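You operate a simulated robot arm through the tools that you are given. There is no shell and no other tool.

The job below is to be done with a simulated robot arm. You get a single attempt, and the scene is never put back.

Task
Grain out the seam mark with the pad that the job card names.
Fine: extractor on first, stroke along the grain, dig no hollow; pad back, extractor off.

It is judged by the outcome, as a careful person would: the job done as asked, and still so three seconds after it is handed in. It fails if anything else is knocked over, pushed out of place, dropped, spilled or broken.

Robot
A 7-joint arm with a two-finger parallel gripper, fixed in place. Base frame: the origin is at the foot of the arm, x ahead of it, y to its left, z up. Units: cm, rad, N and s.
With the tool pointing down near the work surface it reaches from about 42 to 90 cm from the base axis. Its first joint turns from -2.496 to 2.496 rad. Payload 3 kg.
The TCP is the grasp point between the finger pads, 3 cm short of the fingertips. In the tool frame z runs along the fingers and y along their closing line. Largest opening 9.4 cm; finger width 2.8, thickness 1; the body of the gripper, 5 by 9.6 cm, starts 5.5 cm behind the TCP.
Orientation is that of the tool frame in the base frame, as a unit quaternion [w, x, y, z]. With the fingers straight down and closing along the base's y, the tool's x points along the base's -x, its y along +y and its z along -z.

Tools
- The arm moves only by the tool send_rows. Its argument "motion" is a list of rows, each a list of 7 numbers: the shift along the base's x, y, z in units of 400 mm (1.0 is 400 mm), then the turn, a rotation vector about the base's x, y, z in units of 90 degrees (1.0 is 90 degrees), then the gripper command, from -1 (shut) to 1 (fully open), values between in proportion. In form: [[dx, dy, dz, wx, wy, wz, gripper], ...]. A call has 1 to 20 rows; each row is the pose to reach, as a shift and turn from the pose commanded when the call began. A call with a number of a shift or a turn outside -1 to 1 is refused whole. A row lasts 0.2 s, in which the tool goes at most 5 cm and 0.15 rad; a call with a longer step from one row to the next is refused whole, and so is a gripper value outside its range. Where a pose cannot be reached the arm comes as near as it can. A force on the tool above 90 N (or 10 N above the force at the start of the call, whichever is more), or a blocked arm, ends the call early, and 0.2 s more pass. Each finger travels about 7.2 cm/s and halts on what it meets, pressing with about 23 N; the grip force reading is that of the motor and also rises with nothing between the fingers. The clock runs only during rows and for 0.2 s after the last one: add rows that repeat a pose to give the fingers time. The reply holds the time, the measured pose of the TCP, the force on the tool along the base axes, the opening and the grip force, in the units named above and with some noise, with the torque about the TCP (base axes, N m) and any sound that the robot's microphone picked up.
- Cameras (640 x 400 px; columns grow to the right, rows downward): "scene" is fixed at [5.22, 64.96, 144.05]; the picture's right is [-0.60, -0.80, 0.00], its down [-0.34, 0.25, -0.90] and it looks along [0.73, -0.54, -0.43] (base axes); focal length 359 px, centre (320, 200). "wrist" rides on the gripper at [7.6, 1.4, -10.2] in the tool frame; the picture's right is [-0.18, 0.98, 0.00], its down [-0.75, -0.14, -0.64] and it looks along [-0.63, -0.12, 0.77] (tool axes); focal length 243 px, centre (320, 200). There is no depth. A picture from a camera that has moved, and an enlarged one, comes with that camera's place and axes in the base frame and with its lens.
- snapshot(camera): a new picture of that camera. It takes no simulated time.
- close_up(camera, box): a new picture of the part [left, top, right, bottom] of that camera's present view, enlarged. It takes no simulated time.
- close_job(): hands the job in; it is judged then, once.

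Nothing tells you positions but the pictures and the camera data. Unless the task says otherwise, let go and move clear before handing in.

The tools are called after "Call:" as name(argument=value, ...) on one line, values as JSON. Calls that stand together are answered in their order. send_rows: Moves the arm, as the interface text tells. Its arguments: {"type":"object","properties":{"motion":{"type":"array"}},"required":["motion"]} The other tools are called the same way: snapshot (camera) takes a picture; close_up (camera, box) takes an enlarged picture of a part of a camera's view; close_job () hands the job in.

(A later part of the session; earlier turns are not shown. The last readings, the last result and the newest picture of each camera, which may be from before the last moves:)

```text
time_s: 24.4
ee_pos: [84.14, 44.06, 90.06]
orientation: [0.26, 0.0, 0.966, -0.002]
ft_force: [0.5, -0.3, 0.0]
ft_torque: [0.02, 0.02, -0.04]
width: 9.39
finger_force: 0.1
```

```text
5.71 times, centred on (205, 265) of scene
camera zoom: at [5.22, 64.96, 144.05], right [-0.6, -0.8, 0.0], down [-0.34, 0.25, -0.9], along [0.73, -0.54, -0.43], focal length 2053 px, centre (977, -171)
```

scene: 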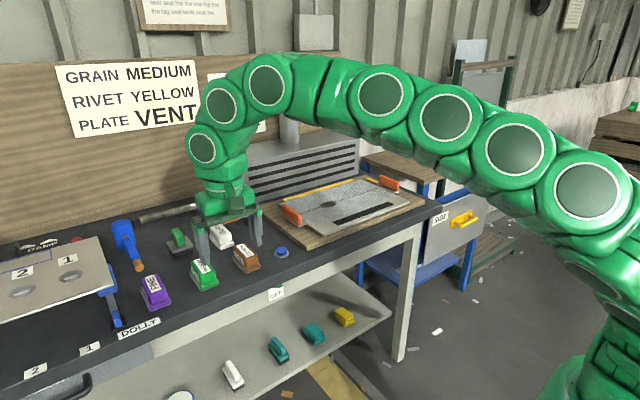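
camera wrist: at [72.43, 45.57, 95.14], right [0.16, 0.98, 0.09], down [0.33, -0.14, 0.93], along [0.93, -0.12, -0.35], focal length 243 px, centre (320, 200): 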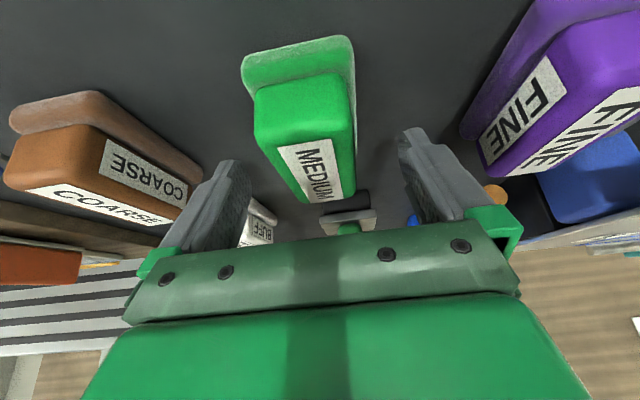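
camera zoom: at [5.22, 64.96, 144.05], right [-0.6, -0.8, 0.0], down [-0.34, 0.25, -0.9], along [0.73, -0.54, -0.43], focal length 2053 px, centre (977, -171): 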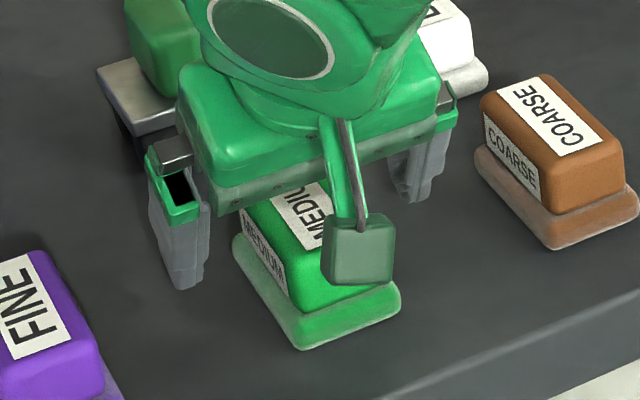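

The fingers straddle the pad. I'll raise slightly to stay clear of the foam flange, narrow the opening to ~5.4 cm and look before gripping.

Call:
send_rows(motion=[[0, 0.002, 0.01, 0, 0, 0, 0.5], [0, 0.002, 0.01, 0, 0, 0, 0.15], [0, 0.002, 0.01, 0, 0, 0, 0.15], [0, 0.002, 0.01, 0, 0, 0, 0.15]])

Call:
close_up(camera="wrist", box=[220, 20, 430, 230])

Call:
close_up(camera="scene", box=[170, 235, 240, 295])

```text
time_s: 25.4
ee_pos: [84.22, 44.01, 90.49]
orientation: [0.259, -0.001, 0.966, -0.003]
ft_force: [-0.5, 0.2, -0.4]
ft_torque: [-0.01, -0.03, 0.02]
width: 5.41
finger_force: 0.0
```

```text
1.90 times, centred on (325, 125) of wrist
camera zoom: at [72.41, 45.63, 95.54], right [0.16, 0.98, 0.09], down [0.33, -0.14, 0.93], along [0.93, -0.12, -0.35], focal length 462 px, centre (310, 343)
```

zoom: 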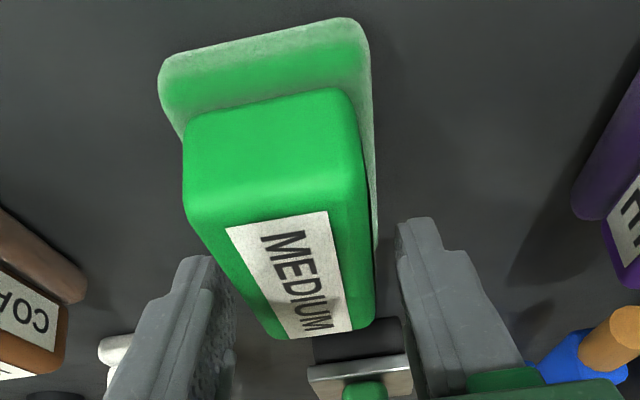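

```text
6.67 times, centred on (205, 265) of scene
camera zoom: at [5.22, 64.96, 144.05], right [-0.6, -0.8, 0.0], down [-0.34, 0.25, -0.9], along [0.73, -0.54, -0.43], focal length 2395 px, centre (1087, -233)
```

zoom: 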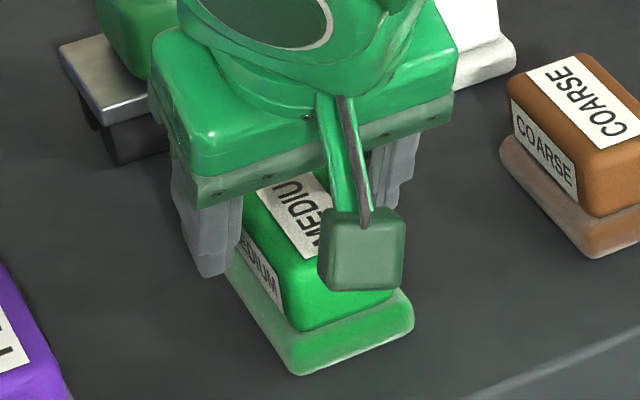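

The fingertips look level with the body's lower half, just above the foam flange. Closing now.

Call:
send_rows(motion=[[0, 0, 0, 0, 0, 0, -0.1], [0, 0, 0, 0, 0, 0, -0.3], [0, 0, 0, 0, 0, 0, -1], [0, 0, 0, 0, 0, 0, -1], [0, 0, 0, 0, 0, 0, -1]])

Call:
close_up(camera="wrist", box=[220, 20, 430, 230])

Call:
close_up(camera="scene", box=[170, 235, 240, 295])

```text
time_s: 26.6
ee_pos: [84.26, 44.09, 90.64]
orientation: [0.26, 0.0, 0.966, -0.002]
ft_force: [0.4, -0.4, 11.2]
ft_torque: [-0.13, 0.47, 0.04]
width: 3.93
finger_force: 22.9
```

```text
1.90 times, centred on (325, 125) of wrist
camera zoom: at [72.42, 45.66, 95.68], right [0.16, 0.98, 0.09], down [0.33, -0.14, 0.93], along [0.93, -0.12, -0.34], focal length 462 px, centre (310, 343)
```

zoom: 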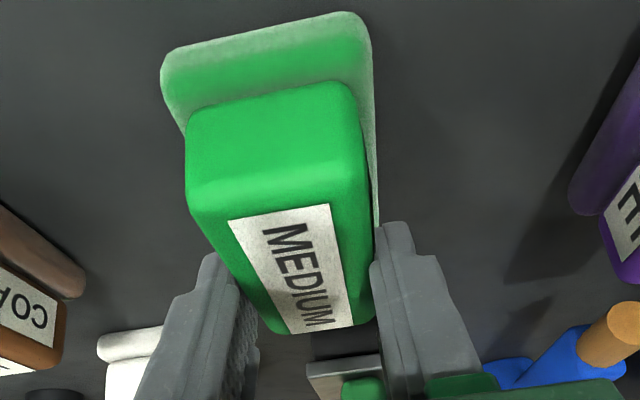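

```text
6.67 times, centred on (205, 265) of scene
camera zoom: at [5.22, 64.96, 144.05], right [-0.6, -0.8, 0.0], down [-0.34, 0.25, -0.9], along [0.73, -0.54, -0.43], focal length 2395 px, centre (1087, -233)
```

zoom: 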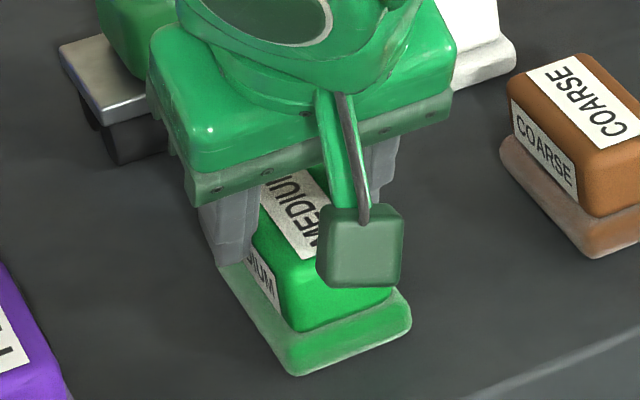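

Width 3.93 cm on the body, but an 11 N upward push suggests the fingertips bear on the foam flange. I'll loosen, raise 4 mm and regrip cleanly.

Call:
send_rows(motion=[[0, 0, 0, 0, 0, 0, 0.0], [0, 0, 0.005, 0, 0, 0, 0.0], [0, 0, 0.011, 0, 0, 0, 0.0], [0, 0, 0.011, 0, 0, 0, -0.2], [0, 0, 0.011, 0, 0, 0, -1], [0, 0, 0.011, 0, 0, 0, -1], [0, 0, 0.011, 0, 0, 0, -1]])

Call:
close_up(camera="wrist", box=[220, 20, 430, 230])

```text
time_s: 28.2
ee_pos: [84.09, 44.08, 90.85]
orientation: [0.26, 0.0, 0.966, -0.002]
ft_force: [0.0, 0.0, -0.4]
ft_torque: [0.0, 0.02, 0.01]
width: 3.9
finger_force: 23.3
```

```text
1.90 times, centred on (325, 125) of wrist
camera zoom: at [72.41, 45.65, 95.98], right [0.16, 0.98, 0.09], down [0.33, -0.14, 0.93], along [0.93, -0.12, -0.35], focal length 462 px, centre (310, 343)
```

zoom: 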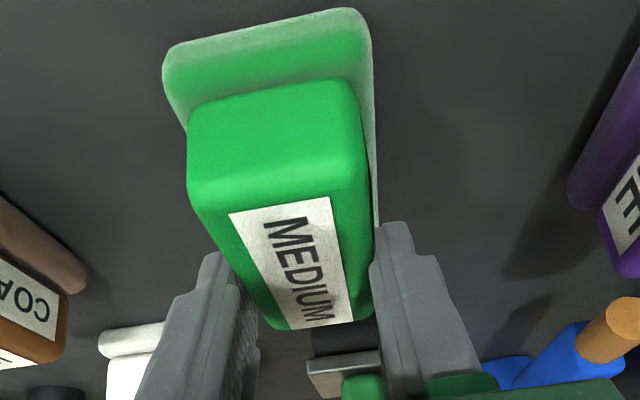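

A clean grip with no contact load. Home pose for the pad: TCP [84.1, 44.1, 90.85]. Now lifting.

Call:
send_rows(motion=[[0, 0, 0.02, 0, 0, 0, -1], [0, 0, 0.05, 0, 0, 0, -1], [0, 0, 0.09, 0, 0, 0, -1], [0, 0, 0.13, 0, 0, 0, -1], [0, 0, 0.17, 0, 0, 0, -1], [0, 0, 0.19, 0, 0, 0, -1], [0, 0, 0.19, 0, 0, 0, -1]])

Call:
close_up(camera="scene", box=[140, 190, 270, 300])

Call:
snapshot(camera="wrist")

```text
time_s: 29.8
ee_pos: [84.28, 44.15, 98.51]
orientation: [0.26, 0.0, 0.965, -0.003]
ft_force: [-0.4, -0.2, 0.1]
ft_torque: [-0.01, 0.02, -0.01]
width: 0.0
finger_force: 23.0
```

```text
3.64 times, centred on (205, 245) of scene
camera zoom: at [5.22, 64.96, 144.05], right [-0.6, -0.8, 0.0], down [-0.34, 0.25, -0.9], along [0.73, -0.54, -0.43], focal length 1306 px, centre (738, 36)
```

zoom: 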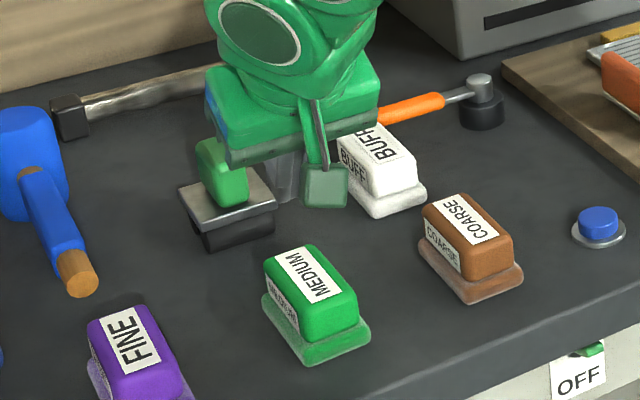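

```text
taken
camera wrist: at [72.42, 45.67, 103.63], right [0.16, 0.98, 0.09], down [0.33, -0.14, 0.93], along [0.93, -0.12, -0.35], focal length 243 px, centre (320, 200)
```

wrist: 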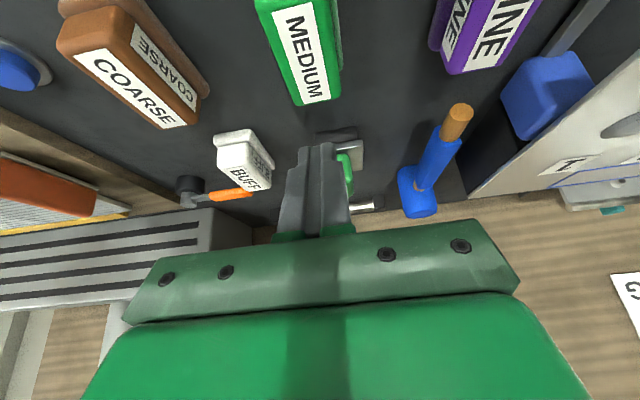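

The grip slipped off: the fingers only had the rounded top of the body, so the pad stayed on the bench. I need to grip lower. I'll back up to view the pad better and measure its heights.

Call:
send_rows(motion=[[-0.06, 0, 0, 0, 0, 0, 0], [-0.12, 0, 0, 0, 0, 0, 1], [-0.18, 0, 0, 0, 0, 0, 1], [-0.24, 0, 0, 0, 0, 0, 1], [-0.28, 0, 0, 0, 0, 0, 1], [-0.28, 0, 0, 0, 0, 0, 1]])

Call:
close_up(camera="wrist", box=[260, 70, 380, 170])

Call:
close_up(camera="scene", box=[180, 250, 230, 300])

```text
time_s: 31.2
ee_pos: [72.96, 44.02, 98.43]
orientation: [0.259, 0.0, 0.966, -0.002]
ft_force: [0.0, -0.1, -0.5]
ft_torque: [-0.01, -0.01, 0.0]
width: 9.37
finger_force: 0.0
```

```text
4.00 times, centred on (320, 120) of wrist
camera zoom: at [61.21, 45.66, 103.6], right [0.16, 0.98, 0.09], down [0.33, -0.14, 0.93], along [0.93, -0.12, -0.35], focal length 970 px, centre (320, 520)
```

zoom: 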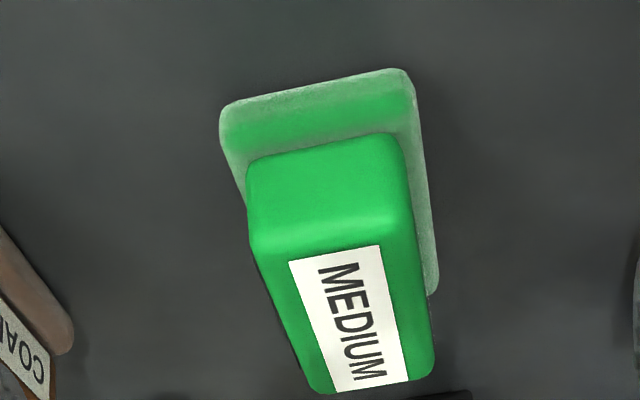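

```text
8.00 times, centred on (205, 275) of scene
camera zoom: at [5.22, 64.96, 144.05], right [-0.6, -0.8, 0.0], down [-0.34, 0.25, -0.9], along [0.73, -0.54, -0.43], focal length 2874 px, centre (1240, -400)
```

zoom: 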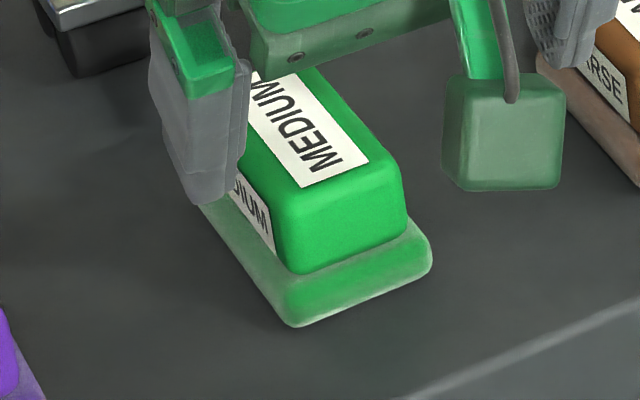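

Sides are vertical and about 3.9 cm wide, so I was just too high on the body. I'll go back over the pad, narrow the opening to ~4.5 cm and feel downward for the foam flange in small steps.

Call:
send_rows(motion=[[0.07, 0, 0, 0, 0, 0, 1], [0.14, 0.001, 0, 0, 0, 0, 1], [0.21, 0.001, 0, 0, 0, 0, 1], [0.2785, 0.0015, -0.02, 0, 0, 0, 1], [0.2785, 0.0015, -0.09, 0, 0, 0, 1], [0.2785, 0.0015, -0.15, 0, 0, 0, 1], [0.2785, 0.0015, -0.186, 0, 0, 0, 0.5], [0.2785, 0.0015, -0.186, 0, 0, 0, 0.1], [0.2785, 0.0015, -0.186, 0, 0, 0, -0.04], [0.2785, 0.0015, -0.186, 0, 0, 0, -0.04], [0.2785, 0.0015, -0.191, 0, 0, 0, -0.04], [0.2785, 0.0015, -0.196, 0, 0, 0, -0.04], [0.2785, 0.0015, -0.201, 0, 0, 0, -0.04], [0.2785, 0.0015, -0.206, 0, 0, 0, -0.04], [0.2785, 0.0015, -0.206, 0, 0, 0, -0.04]])

Call:
close_up(camera="wrist", box=[220, 20, 430, 230])

Call:
close_up(camera="scene", box=[180, 250, 230, 300])

```text
time_s: 34.4
ee_pos: [84.19, 44.15, 90.21]
orientation: [0.26, 0.0, 0.966, -0.002]
ft_force: [0.5, -0.5, 0.3]
ft_torque: [0.02, -0.03, 0.0]
width: 4.49
finger_force: 0.1
```

```text
1.90 times, centred on (325, 125) of wrist
camera zoom: at [72.39, 45.72, 95.34], right [0.16, 0.98, 0.09], down [0.33, -0.14, 0.93], along [0.93, -0.12, -0.35], focal length 462 px, centre (310, 343)
```

zoom: 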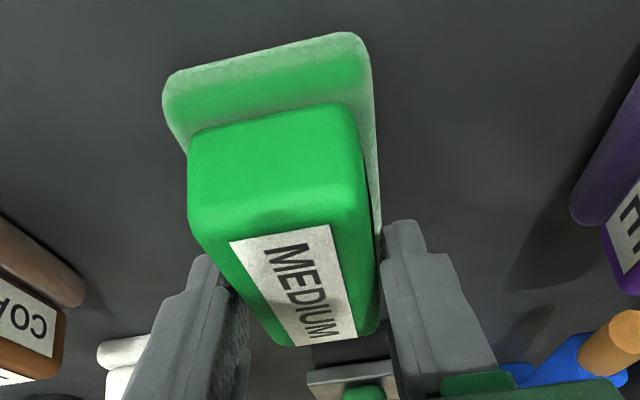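

```text
8.00 times, centred on (205, 275) of scene
camera zoom: at [5.22, 64.96, 144.05], right [-0.6, -0.8, 0.0], down [-0.34, 0.25, -0.9], along [0.73, -0.54, -0.43], focal length 2874 px, centre (1240, -400)
```

zoom: 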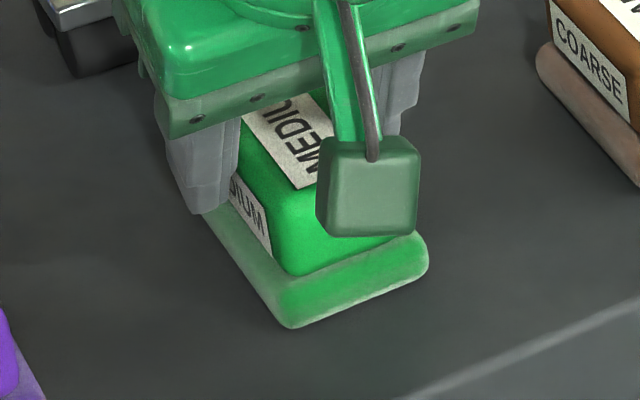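

No contact at z=90.2, so there is room below. Continuing down in small steps.

Call:
send_rows(motion=[[0, 0, -0.005, 0, 0, 0, -0.04], [0, 0, -0.01, 0, 0, 0, -0.04], [0, 0, -0.015, 0, 0, 0, -0.04]])

Call:
send_rows(motion=[[0, 0, -0.004, 0, 0, 0, -0.04], [0, 0, -0.008, 0, 0, 0, -0.04]])

```text
time_s: 35.2
ee_pos: [84.25, 44.14, 89.87]
orientation: [0.26, -0.001, 0.966, -0.001]
ft_force: [-7.5, -1.3, 17.5]
ft_torque: [-0.02, 0.17, -0.02]
width: 4.5
finger_force: 0.1
```

```text
time_s: 35.8
ee_pos: [84.29, 44.29, 89.79]
orientation: [0.263, 0.0, 0.965, -0.001]
ft_force: [-14.5, -4.7, 57.5]
ft_torque: [-0.04, 0.31, -0.01]
width: 4.49
finger_force: 0.0
```

Foam flange found at TCP z≈89.95. I'll raise to ~90.1 and grip the body there, then test with a small slow lift.

Call:
send_rows(motion=[[-0.002, -0.003, 0.004, 0, 0, 0, -0.04], [-0.004, -0.004, 0.009, 0, 0, 0, -0.04], [-0.004, -0.004, 0.009, 0, 0, 0, -0.04], [-0.004, -0.004, 0.009, 0, 0, 0, -0.2], [-0.004, -0.004, 0.009, 0, 0, 0, -1], [-0.004, -0.004, 0.009, 0, 0, 0, -1], [-0.004, -0.004, 0.009, 0, 0, 0, -1]])

```text
time_s: 37.4
ee_pos: [84.0, 43.94, 89.82]
orientation: [0.261, 0.0, 0.965, -0.002]
ft_force: [3.4, 5.2, 56.1]
ft_torque: [0.49, -0.11, 0.01]
width: 4.38
finger_force: 22.6
```

The commanded height was still below the measured one, so it's pressing on the foam. I'll open, raise by 5 mm, and regrip.

Call:
send_rows(motion=[[0, 0, 0, 0, 0, 0, 0.0], [0, 0, 0.006, 0, 0, 0, 0.0], [0, 0, 0.0135, 0, 0, 0, 0.0], [0, 0, 0.0135, 0, 0, 0, 0.0]])

Call:
close_up(camera="scene", box=[180, 250, 230, 300])

Call:
close_up(camera="wrist", box=[220, 20, 430, 230])

```text
time_s: 38.4
ee_pos: [83.77, 43.79, 89.89]
orientation: [0.256, 0.001, 0.967, -0.004]
ft_force: [-1.5, -1.2, 4.2]
ft_torque: [-0.03, 0.0, -0.02]
width: 4.6
finger_force: 0.2
```

```text
8.00 times, centred on (205, 275) of scene
camera zoom: at [5.22, 64.96, 144.05], right [-0.6, -0.8, 0.0], down [-0.34, 0.25, -0.9], along [0.73, -0.54, -0.43], focal length 2874 px, centre (1240, -400)
```

zoom: 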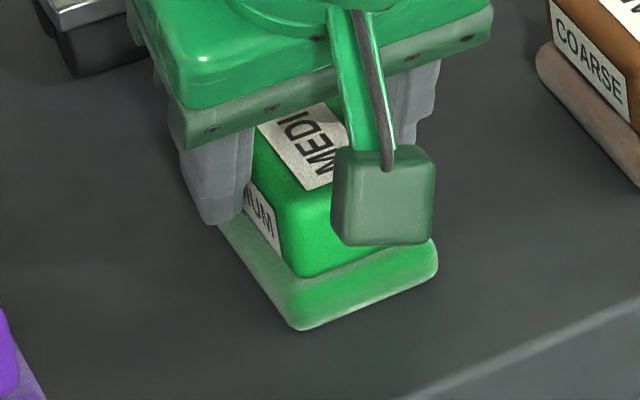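

```text
1.90 times, centred on (325, 125) of wrist
camera zoom: at [72.12, 45.43, 95.06], right [0.16, 0.98, 0.08], down [0.34, -0.13, 0.93], along [0.93, -0.12, -0.35], focal length 462 px, centre (310, 343)
```

zoom: 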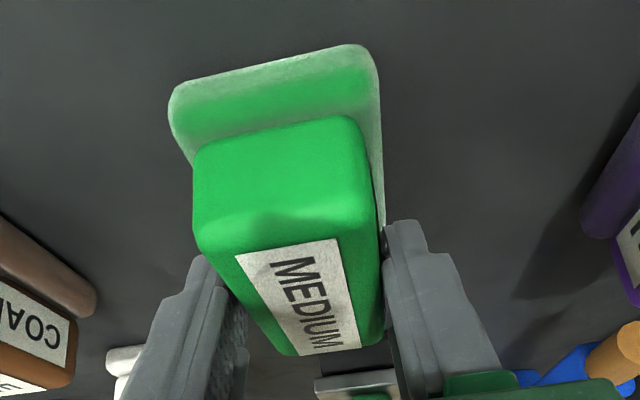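

Nearly free of the flange. A final 1.5 mm up, then close.

Call:
send_rows(motion=[[0, 0, 0.003, 0, 0, 0, 0.0], [0, 0, 0.004, 0, 0, 0, -0.1], [0, 0, 0.004, 0, 0, 0, -0.2], [0, 0, 0.004, 0, 0, 0, -1], [0, 0, 0.004, 0, 0, 0, -1], [0, 0, 0.004, 0, 0, 0, -1]])

```text
time_s: 39.8
ee_pos: [83.96, 43.91, 90.41]
orientation: [0.259, 0.0, 0.966, -0.003]
ft_force: [0.5, -0.3, -1.4]
ft_torque: [-0.01, -0.03, -0.03]
width: 4.37
finger_force: 22.8
```

Call:
close_up(camera="scene", box=[185, 255, 215, 285])

Call:
close_up(camera="wrist", box=[220, 20, 430, 230])

```text
13.33 times, centred on (200, 270) of scene
camera zoom: at [5.22, 64.96, 144.05], right [-0.6, -0.8, 0.0], down [-0.34, 0.25, -0.9], along [0.73, -0.54, -0.43], focal length 4789 px, centre (1920, -733)
```

zoom: 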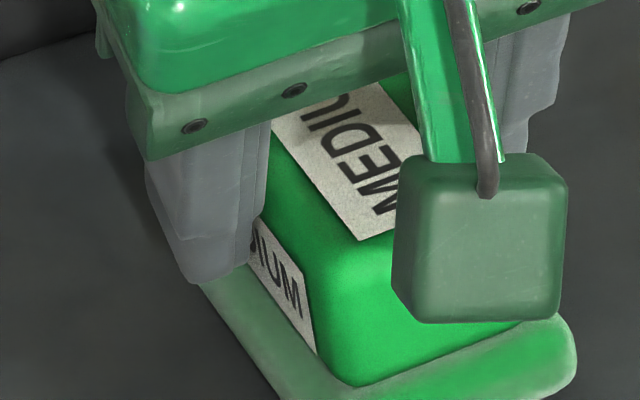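

```text
1.90 times, centred on (325, 125) of wrist
camera zoom: at [72.21, 45.54, 95.49], right [0.16, 0.98, 0.09], down [0.33, -0.14, 0.93], along [0.93, -0.12, -0.35], focal length 462 px, centre (310, 343)
```

zoom: 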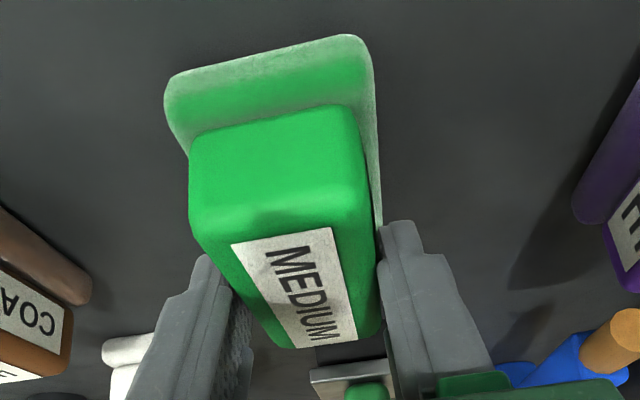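

Width is now 4.37 cm (the body's full width), with no contact load — a better grip. Testing with a small slow lift.

Call:
send_rows(motion=[[0, 0, 0.008, 0, 0, 0, -1], [0, 0, 0.016, 0, 0, 0, -1], [0, 0, 0.024, 0, 0, 0, -1], [0, 0, 0.032, 0, 0, 0, -1], [0, 0, 0.04, 0, 0, 0, -1], [0, 0, 0.04, 0, 0, 0, -1]])

Call:
close_up(camera="scene", box=[180, 250, 230, 300])

Call:
close_up(camera="wrist", box=[220, 20, 430, 230])

```text
time_s: 41.2
ee_pos: [83.93, 43.93, 91.91]
orientation: [0.26, 0.0, 0.966, -0.002]
ft_force: [0.7, 0.9, -0.9]
ft_torque: [0.03, 0.04, 0.01]
width: 4.33
finger_force: 22.6
```

```text
8.00 times, centred on (205, 275) of scene
camera zoom: at [5.22, 64.96, 144.05], right [-0.6, -0.8, 0.0], down [-0.34, 0.25, -0.9], along [0.73, -0.54, -0.43], focal length 2874 px, centre (1240, -400)
```

zoom: 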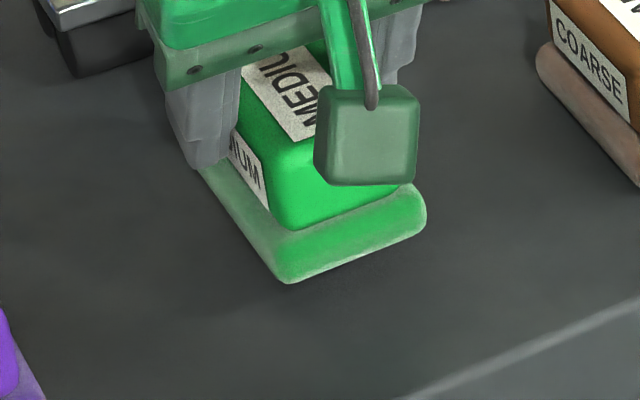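

```text
1.90 times, centred on (325, 125) of wrist
camera zoom: at [72.22, 45.58, 97.09], right [0.16, 0.98, 0.09], down [0.33, -0.14, 0.93], along [0.93, -0.12, -0.35], focal length 462 px, centre (310, 343)
```

zoom: 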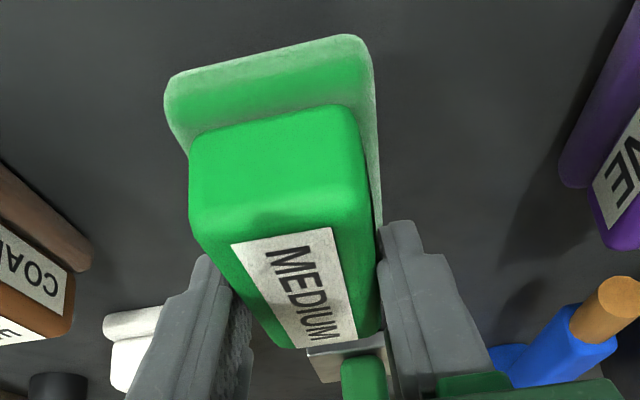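

The pad is lifted and held (width 4.33). I'll carry it high and back from the clutter toward the plate, staying above the clamps.

Call:
send_rows(motion=[[0, 0, 0.05, 0, 0, 0, -1], [-0.03, 0, 0.11, 0, 0, 0, -1], [-0.09, 0, 0.17, 0, 0, 0, -1], [-0.15, 0, 0.23, 0, 0, 0, -1], [-0.2, -0.05, 0.275, 0, 0, 0, -1], [-0.2, -0.13, 0.275, 0, 0, 0, -1], [-0.2, -0.22, 0.275, 0, 0, 0, -1], [-0.2, -0.31, 0.275, 0, 0, 0, -1], [-0.2, -0.4, 0.275, 0, 0, 0, -1], [-0.2, -0.49, 0.275, 0, 0, 0, -1], [-0.2, -0.58, 0.275, 0, 0, 0, -1], [-0.2, -0.67, 0.275, 0, 0, 0, -1], [-0.2, -0.76, 0.275, 0, 0, 0, -1], [-0.2, -0.85, 0.275, 0, 0, 0, -1], [-0.2, -0.93, 0.275, 0, 0, 0, -1], [-0.2, -1.0, 0.275, 0, 0, 0, -1], [-0.2, -1.0, 0.275, 0, 0, 0, -1]])

Call:
snapshot(camera="wrist")

Call:
snapshot(camera="scene")

```text
time_s: 44.8
ee_pos: [75.97, 3.91, 103.11]
orientation: [0.26, 0.0, 0.965, -0.003]
ft_force: [0.8, 0.1, 0.1]
ft_torque: [-0.03, -0.02, 0.0]
width: 4.36
finger_force: 22.4
```

```text
taken
camera wrist: at [64.17, 5.49, 108.11], right [0.16, 0.98, 0.09], down [0.33, -0.14, 0.93], along [0.93, -0.12, -0.35], focal length 243 px, centre (320, 200)
```

wrist: 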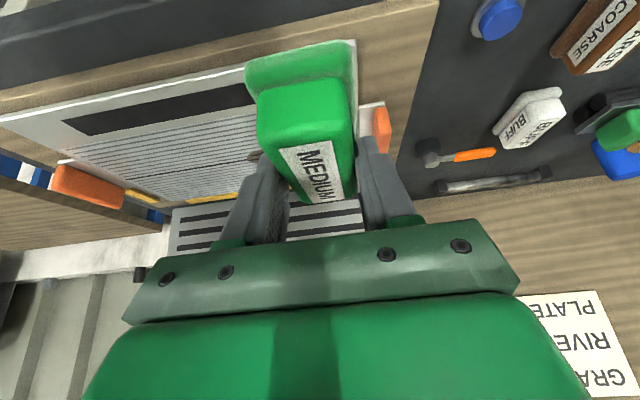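

```text
taken
```

scene: 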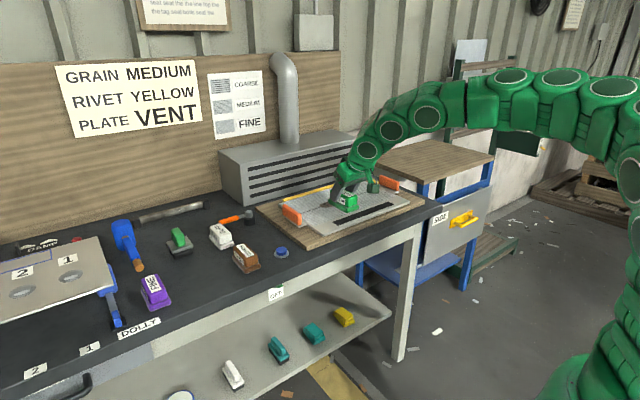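

The pad is held firmly. Before working, I'll shift right to get an unobstructed look at the mark and pin its position.

Call:
send_rows(motion=[[0, -0.08, 0, 0, 0, 0, -1], [0, -0.16, 0, 0, 0, 0, -1], [0, -0.24, 0, 0, 0, 0, -1], [0, -0.32, 0, 0, 0, 0, -1], [0, -0.4, 0, 0, 0, 0, -1], [0, -0.48, 0, 0, 0, 0, -1], [0, -0.56, 0, 0, 0, 0, -1], [0, -0.6, 0, 0, 0, 0, -1], [0, -0.6, 0, 0, 0, 0, -1]])

Call:
snapshot(camera="wrist")

Call:
close_up(camera="scene", box=[260, 165, 440, 260])

```text
time_s: 46.8
ee_pos: [74.49, -18.65, 102.5]
orientation: [0.261, 0.003, 0.965, -0.005]
ft_force: [0.0, 0.2, -1.6]
ft_torque: [0.01, -0.05, -0.01]
width: 4.34
finger_force: 22.9
out of reach, approached as far as the arm can: row 7, 8, 9
```

```text
taken
camera wrist: at [62.73, -17.05, 107.63], right [0.17, 0.98, 0.08], down [0.33, -0.14, 0.94], along [0.93, -0.13, -0.34], focal length 243 px, centre (320, 200)
```

wrist: 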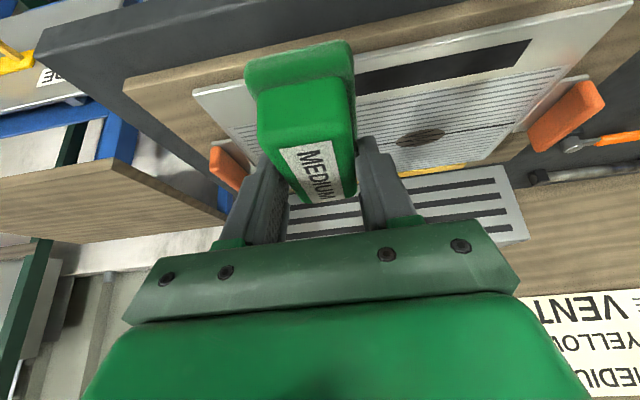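

```text
3.56 times, centred on (350, 212) of scene
camera zoom: at [5.22, 64.96, 144.05], right [-0.6, -0.8, 0.0], down [-0.34, 0.25, -0.9], along [0.73, -0.54, -0.43], focal length 1277 px, centre (213, 156)
```

zoom: 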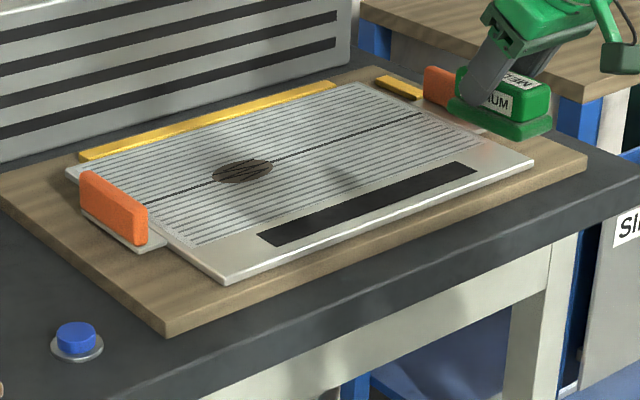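

The mark is confirmed at ≈[95.8, -5.8, 87.9], about 7 cm long along y and 4 cm across, with the grain along y. The pad covers its whole width in one lane. I'll move above the stroke start at y≈+1.

Call:
send_rows(motion=[[0.06, 0.06, 0, 0, 0, 0.001, -1], [0.12, 0.12, 0, 0, 0, 0.002, -1], [0.18, 0.18, 0, 0, 0, 0.003, -1], [0.24, 0.24, 0, 0, 0, 0.004, -1], [0.3, 0.3, 0, 0, 0, 0.0045, -1], [0.36, 0.36, 0, 0, 0, 0.0045, -1], [0.42, 0.42, -0.02, 0, 0, 0.0045, -1], [0.48, 0.46, -0.06, 0, 0, 0.0045, -1], [0.5265, 0.491, -0.1125, 0, 0, 0.0045, -1], [0.5265, 0.491, -0.1125, 0, 0, 0.0045, -1]])

Call:
snapshot(camera="wrist")

Call:
close_up(camera="scene", box=[260, 150, 440, 260])

```text
time_s: 49.0
ee_pos: [92.87, 3.34, 97.48]
orientation: [0.266, 0.01, 0.964, -0.014]
ft_force: [0.2, -1.3, -0.7]
ft_torque: [0.0, -0.02, -0.03]
width: 4.36
finger_force: 22.8
out of reach, approached as far as the arm can: row 1, 2, 3, 4, 5, 6, 7, 8, 9, 10
```

```text
taken
camera wrist: at [81.12, 5.22, 102.44], right [0.18, 0.98, 0.07], down [0.31, -0.13, 0.94], along [0.93, -0.15, -0.33], focal length 243 px, centre (320, 200)
```

wrist: 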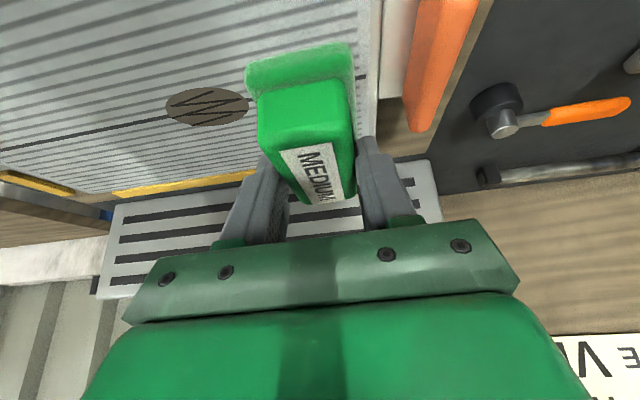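

```text
3.56 times, centred on (350, 205) of scene
camera zoom: at [5.22, 64.96, 144.05], right [-0.6, -0.8, 0.0], down [-0.34, 0.25, -0.9], along [0.73, -0.54, -0.43], focal length 1277 px, centre (213, 182)
```

zoom: 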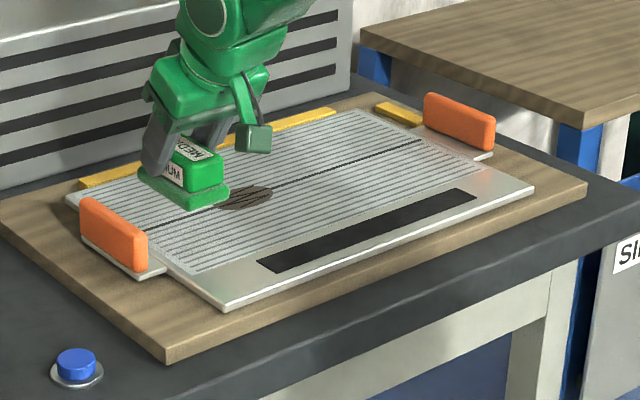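

The arm seems caught near a joint limit from my detour to the right. I'll retreat to the previously good pose at [76, 4, 103], restoring orientation, then approach the plate directly.

Call:
send_rows(motion=[[-0.04, 0.0, 0.03, 0.002, 0.001, 0.003, -1], [-0.1, 0.0, 0.06, 0.004, 0.003, 0.006, -1], [-0.17, 0.005, 0.09, 0.006, 0.005, 0.01, -1], [-0.24, 0.01, 0.12, 0.008, 0.007, 0.013, -1], [-0.31, 0.015, 0.135, 0.0102, 0.0083, 0.016, -1], [-0.38, 0.015, 0.1375, 0.0102, 0.0083, 0.016, -1], [-0.42, 0.015, 0.1375, 0.0102, 0.0083, 0.016, -1], [-0.42, 0.015, 0.1375, 0.0102, 0.0083, 0.016, -1]])

Call:
snapshot(camera="scene")

```text
time_s: 50.8
ee_pos: [76.08, 3.89, 102.93]
orientation: [0.253, -0.013, 0.967, 0.009]
ft_force: [0.4, 0.2, -0.8]
ft_torque: [-0.01, -0.01, 0.02]
width: 4.39
finger_force: 23.2
out of reach, approached as far as the arm can: row 1, 2
```

```text
taken
```

scene: 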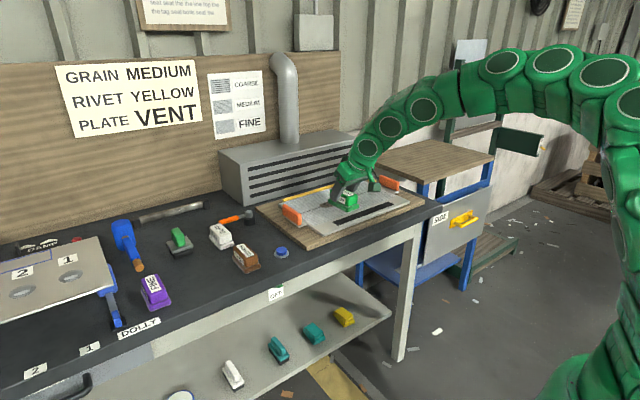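

The pose is recovered with a slight overcorrection in orientation. I'll undo that and approach in a straight line, checking reach at x=90.

Call:
send_rows(motion=[[0.0, 0, 0, -0.0106, -0.008, -0.0199, -1], [0.06, -0.01, -0.01, -0.0106, -0.008, -0.0199, -1], [0.12, -0.02, -0.03, -0.0106, -0.008, -0.0199, -1], [0.18, -0.03, -0.05, -0.0106, -0.008, -0.0199, -1], [0.24, -0.04, -0.07, -0.0106, -0.008, -0.0199, -1], [0.3, -0.055, -0.1, -0.0106, -0.008, -0.0199, -1], [0.35, -0.07, -0.12, -0.0106, -0.008, -0.0199, -1], [0.35, -0.07, -0.12, -0.0106, -0.008, -0.0199, -1]])

Call:
snapshot(camera="scene")

```text
time_s: 52.6
ee_pos: [88.2, 1.47, 98.99]
orientation: [0.258, -0.001, 0.966, -0.003]
ft_force: [0.2, -0.4, -1.0]
ft_torque: [0.0, -0.01, 0.04]
width: 4.34
finger_force: 22.6
out of reach, approached as far as the arm can: row 7, 8
```

```text
taken
```

scene: 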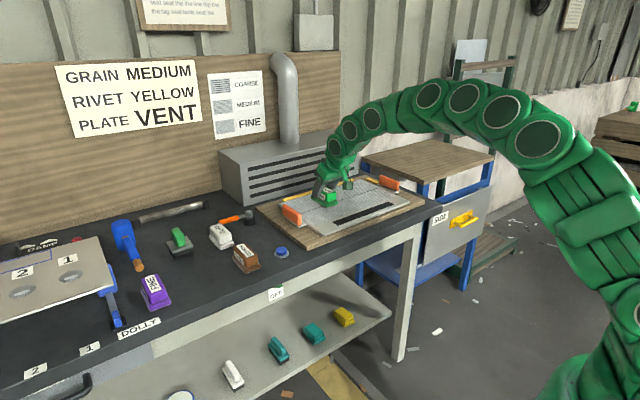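

With this tilt straight ahead the arm hits a joint limit at x≈88, although it reached 95 cm out at the pad rack. There the tool was yawed ≈-28° relative to the arm's bearing, so I'll recreate that arm shape here by yawing the tool -31° about vertical. The pad still covers the mark and strokes still run along y.

Call:
send_rows(motion=[[-0.05, -0.02, 0.02, 0, 0, 0, -1], [-0.1, -0.04, 0.04, 0, 0, -0.05, -1], [-0.16, -0.07, 0.05, 0, 0, -0.11, -1], [-0.2, -0.1, 0.05, 0, 0, -0.17, -1], [-0.2, -0.13, 0.05, 0, 0, -0.23, -1], [-0.2, -0.15, 0.05, 0, 0, -0.29, -1], [-0.2, -0.16, 0.05, 0, 0, -0.344, -1], [-0.14, -0.165, 0.05, 0, 0, -0.344, -1], [-0.07, -0.17, 0.04, 0, 0, -0.344, -1], [0.0, -0.175, 0.02, 0, 0, -0.344, -1], [0.06, -0.177, 0.0, 0, 0, -0.344, -1], [0.12, -0.177, 0.0, 0, 0, -0.344, -1], [0.17, -0.177, 0.0, 0, 0, -0.344, -1], [0.17, -0.177, 0.0, 0, 0, -0.344, -1]])

Call:
snapshot(camera="scene")

Call:
snapshot(camera="wrist")

```text
time_s: 55.6
ee_pos: [95.07, -5.5, 98.92]
orientation: [0.249, 0.257, 0.931, -0.071]
ft_force: [0.1, 0.1, -0.8]
ft_torque: [0.04, 0.02, 0.0]
width: 4.36
finger_force: 23.0
```

```text
taken
```

scene: 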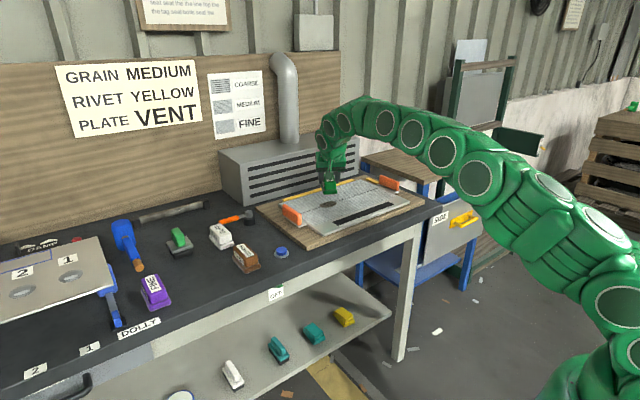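

```text
taken
camera wrist: at [85.64, 1.85, 104.08], right [0.64, 0.76, 0.09], down [0.21, -0.29, 0.93], along [0.74, -0.58, -0.35], focal length 243 px, centre (320, 200)
```

wrist: 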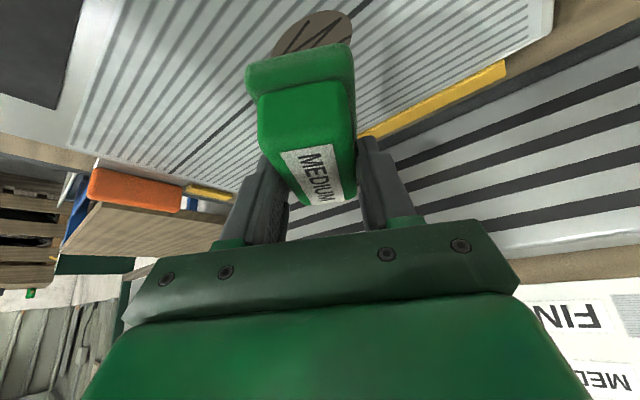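

Reach is solved: TCP is over the mark at the right height. Now I move to the stroke start at y≈0.5 and lower gently to just above expected contact (TCP z≈93.4).

Call:
send_rows(motion=[[0.004, 0.05, -0.02, 0, 0, 0, -1], [0.009, 0.1, -0.04, 0, 0, 0, -1], [0.013, 0.15, -0.06, 0, 0, 0, -1], [0.013, 0.15, -0.08, 0, 0, 0, -1], [0.013, 0.15, -0.1, 0, 0, 0, -1], [0.013, 0.15, -0.1, 0, 0, 0, -1]])

Call:
close_up(camera="scene", box=[270, 160, 400, 240])

```text
time_s: 57.0
ee_pos: [95.61, 0.41, 95.04]
orientation: [0.25, 0.257, 0.931, -0.071]
ft_force: [-0.4, 0.5, -1.3]
ft_torque: [0.01, 0.0, 0.02]
width: 4.36
finger_force: 23.2
```

```text
4.92 times, centred on (335, 200) of scene
camera zoom: at [5.22, 64.96, 144.05], right [-0.6, -0.8, 0.0], down [-0.34, 0.25, -0.9], along [0.73, -0.54, -0.43], focal length 1768 px, centre (246, 200)
```

zoom: 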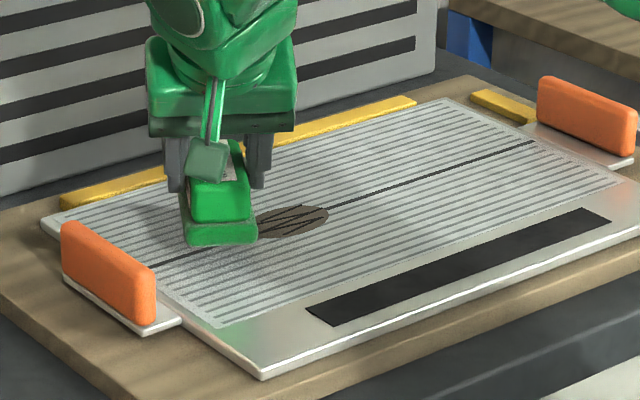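

Call:
send_rows(motion=[[0, 0, -0.006, 0, 0, 0, -1], [0, 0, -0.012, 0, 0, 0, -1], [0, 0, -0.018, 0, 0, 0, -1], [0, 0, -0.022, 0, 0, 0, -1]])

```text
time_s: 58.0
ee_pos: [95.46, 0.37, 93.96]
orientation: [0.25, 0.258, 0.931, -0.072]
ft_force: [-0.2, 0.5, -0.8]
ft_torque: [0.0, -0.04, -0.03]
width: 4.36
finger_force: 23.3
```

Call:
send_rows(motion=[[0, 0, -0.004, 0, 0, 0, -1], [0, 0, -0.008, 0, 0, 0, -1], [0, 0, -0.01, 0, 0, 0, -1]])

```text
time_s: 58.8
ee_pos: [95.48, 0.51, 93.62]
orientation: [0.25, 0.257, 0.931, -0.071]
ft_force: [-0.2, 0.3, -1.1]
ft_torque: [-0.02, 0.0, 0.01]
width: 4.35
finger_force: 23.4
```

Call:
send_rows(motion=[[0, 0, -0.003, 0, 0, 0, -1], [0, 0, -0.005, 0, 0, 0, -1]])

```text
time_s: 59.4
ee_pos: [95.41, 0.48, 93.58]
orientation: [0.249, 0.258, 0.931, -0.072]
ft_force: [0.2, -0.1, -2.4]
ft_torque: [0.01, 0.02, 0.0]
width: 4.35
finger_force: 22.6
```

No contact yet; continuing in 2 mm steps.

Call:
send_rows(motion=[[0, 0, -0.003, 0, 0, 0, -1], [0, 0, -0.005, 0, 0, 0, -1]])

Call:
close_up(camera="scene", box=[290, 180, 350, 220])

```text
time_s: 60.0
ee_pos: [95.49, 0.53, 93.36]
orientation: [0.25, 0.257, 0.931, -0.072]
ft_force: [0.6, -0.2, -1.0]
ft_torque: [0.0, -0.03, -0.01]
width: 4.32
finger_force: 23.4
```

```text
10.00 times, centred on (320, 200) of scene
camera zoom: at [5.22, 64.96, 144.05], right [-0.6, -0.8, 0.0], down [-0.34, 0.25, -0.9], along [0.73, -0.54, -0.43], focal length 3592 px, centre (320, 200)
```

zoom: 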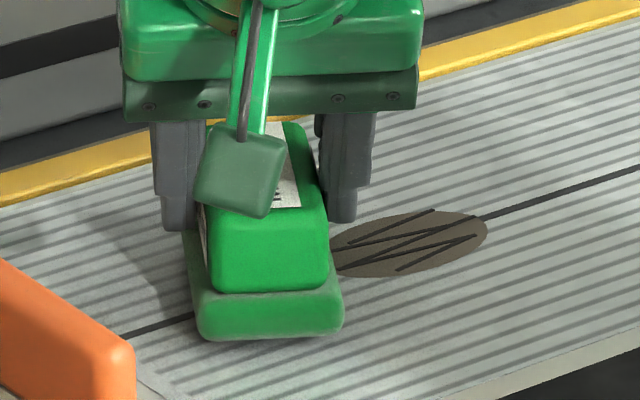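

Call:
send_rows(motion=[[0, 0, -0.003, 0, 0, 0, -1], [0, 0, -0.005, 0, 0, 0, -1]])

```text
time_s: 60.6
ee_pos: [95.46, 0.53, 93.04]
orientation: [0.248, 0.257, 0.931, -0.071]
ft_force: [-0.1, -0.1, -0.2]
ft_torque: [-0.01, -0.04, 0.02]
width: 4.37
finger_force: 22.9
```

Call:
send_rows(motion=[[0, 0, -0.003, 0, 0, 0, -1], [0, 0, -0.005, 0, 0, 0, -1]])

```text
time_s: 61.2
ee_pos: [95.48, 0.37, 92.9]
orientation: [0.249, 0.256, 0.931, -0.07]
ft_force: [0.9, 0.4, -0.5]
ft_torque: [0.04, 0.0, -0.02]
width: 4.34
finger_force: 22.8
```

Call:
send_rows(motion=[[0, 0, -0.003, 0, 0, 0, -1], [0, 0, -0.005, 0, 0, 0, -1]])

```text
time_s: 61.8
ee_pos: [95.54, 0.4, 92.94]
orientation: [0.251, 0.258, 0.93, -0.072]
ft_force: [-4.1, 0.1, 17.5]
ft_torque: [0.19, 0.18, 0.01]
width: 4.38
finger_force: 22.8
```

Contact at TCP z≈92.85 (17 N now). I'll ease off slightly and make a first light stroke along the grain (‑y), then check the force and the mark.

Call:
send_rows(motion=[[0, -0.01, 0.0018, 0, 0, 0, -1], [0, -0.05, 0.0018, 0, 0, 0, -1], [0, -0.1, 0.0018, 0, 0, 0, -1], [0, -0.15, 0.0018, 0, 0, 0, -1]])

Call:
send_rows(motion=[[0, -0.05, 0, 0, 0, 0, -1], [0, -0.1, 0, 0, 0, 0, -1], [0, -0.15, 0, 0, 0, 0, -1], [0, -0.16, 0, 0, 0, 0, -1]])

Call:
close_up(camera="scene", box=[280, 170, 400, 240])

```text
time_s: 62.8
ee_pos: [95.53, -5.3, 92.88]
orientation: [0.25, 0.257, 0.931, -0.072]
ft_force: [2.5, 7.4, 24.2]
ft_torque: [0.19, 0.11, -0.06]
width: 4.34
finger_force: 23.1
```

```text
time_s: 63.8
ee_pos: [95.49, -11.92, 92.82]
orientation: [0.249, 0.257, 0.931, -0.071]
ft_force: [-0.9, 9.7, 26.5]
ft_torque: [0.24, 0.18, -0.05]
width: 4.37
finger_force: 23.4
```

```text
5.33 times, centred on (340, 205) of scene
camera zoom: at [5.22, 64.96, 144.05], right [-0.6, -0.8, 0.0], down [-0.34, 0.25, -0.9], along [0.73, -0.54, -0.43], focal length 1916 px, centre (213, 173)
```

zoom: 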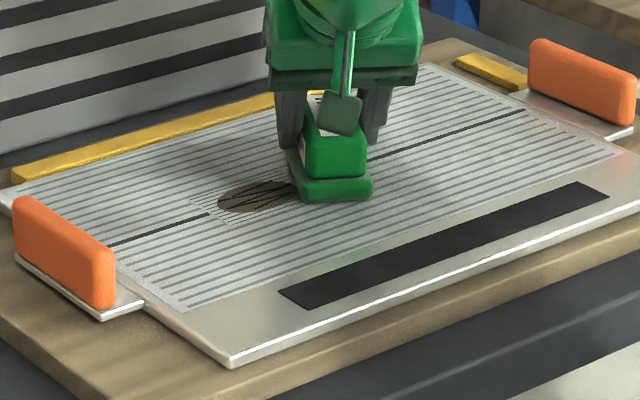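

The pad is stroking; a patch of fresh grain shows already. I'll zoom in to judge the progress.

Call:
close_up(camera="scene", box=[305, 190, 355, 220])

Call:
snapshot(camera="wrist")

```text
12.80 times, centred on (330, 205) of scene
camera zoom: at [5.22, 64.96, 144.05], right [-0.6, -0.8, 0.0], down [-0.34, 0.25, -0.9], along [0.73, -0.54, -0.43], focal length 4598 px, centre (192, 136)
```

zoom: 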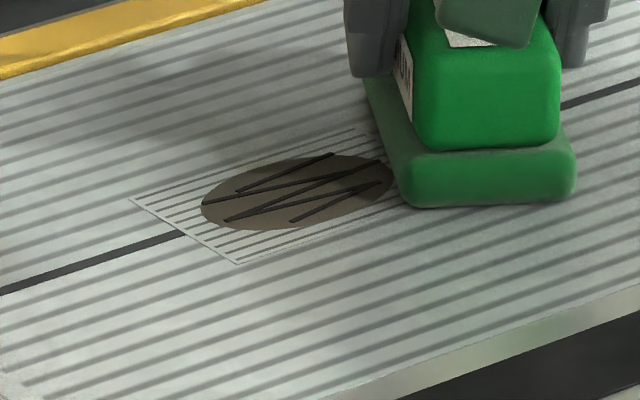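

```text
taken
camera wrist: at [86.11, -4.49, 97.91], right [0.64, 0.76, 0.09], down [0.21, -0.29, 0.93], along [0.74, -0.58, -0.35], focal length 243 px, centre (320, 200)
```

wrist: 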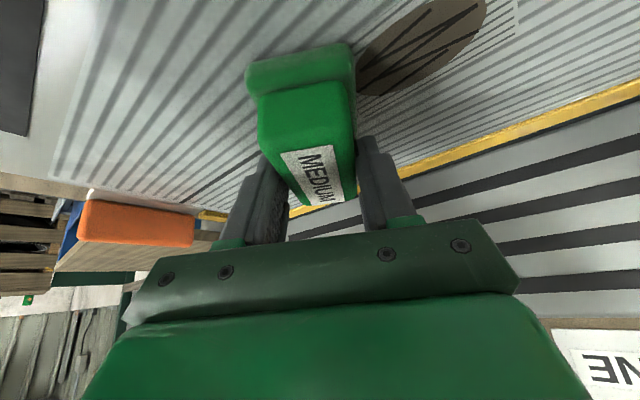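

The mark is starting to fade with medium grain appearing around it. I'll ease pressure a little and stroke back along the grain.

Call:
send_rows(motion=[[0, 0.01, 0.0015, 0, 0, 0, -1], [0, 0.05, 0.0015, 0, 0, 0, -1], [0, 0.1, 0.0015, 0, 0, 0, -1], [0, 0.15, 0.0015, 0, 0, 0, -1], [0, 0.2, 0.0015, 0, 0, 0, -1], [0, 0.25, 0.0015, 0, 0, 0, -1], [0, 0.3, 0.0015, 0, 0, 0, -1], [0, 0.32, 0.0015, 0, 0, 0, -1]])

Call:
close_up(camera="scene", box=[305, 190, 355, 220])

```text
time_s: 65.6
ee_pos: [95.5, 0.99, 92.87]
orientation: [0.249, 0.258, 0.931, -0.073]
ft_force: [-0.8, -4.6, 14.6]
ft_torque: [0.06, 0.21, 0.1]
width: 4.33
finger_force: 22.9
```

```text
12.80 times, centred on (330, 205) of scene
camera zoom: at [5.22, 64.96, 144.05], right [-0.6, -0.8, 0.0], down [-0.34, 0.25, -0.9], along [0.73, -0.54, -0.43], focal length 4598 px, centre (192, 136)
```

zoom: 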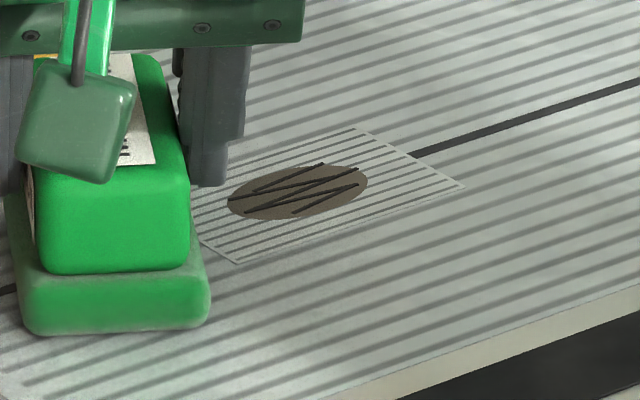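

The mark has shrunk noticeably. Two more strokes at about the same pressure, then another look.

Call:
send_rows(motion=[[0, -0.01, 0, 0, 0, 0, -1], [0, -0.05, 0, 0, 0, 0, -1], [0, -0.1, 0, 0, 0, 0, -1], [0, -0.15, 0, 0, 0, 0, -1], [0, -0.2, 0, 0, 0, 0, -1], [0, -0.25, 0, 0, 0, 0, -1], [0, -0.3, 0, 0, 0, 0, -1], [0, -0.32, 0, 0, 0, 0, -1]])

Call:
close_up(camera="scene", box=[305, 190, 355, 220])

```text
time_s: 67.4
ee_pos: [95.51, -11.93, 92.88]
orientation: [0.248, 0.257, 0.931, -0.072]
ft_force: [-2.5, -0.3, 2.9]
ft_torque: [-0.04, 0.01, -0.03]
width: 4.37
finger_force: 22.4
```

```text
12.80 times, centred on (330, 205) of scene
camera zoom: at [5.22, 64.96, 144.05], right [-0.6, -0.8, 0.0], down [-0.34, 0.25, -0.9], along [0.73, -0.54, -0.43], focal length 4598 px, centre (192, 136)
```

zoom: 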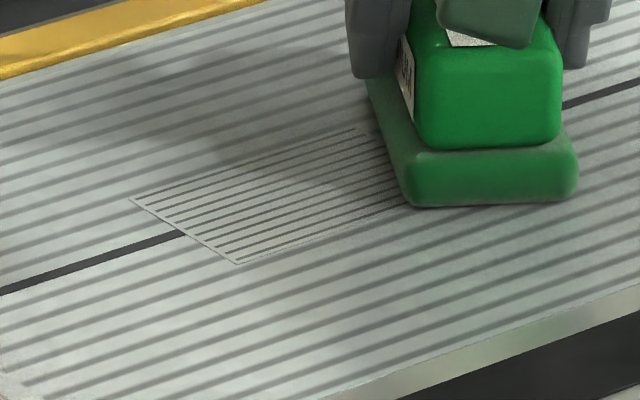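

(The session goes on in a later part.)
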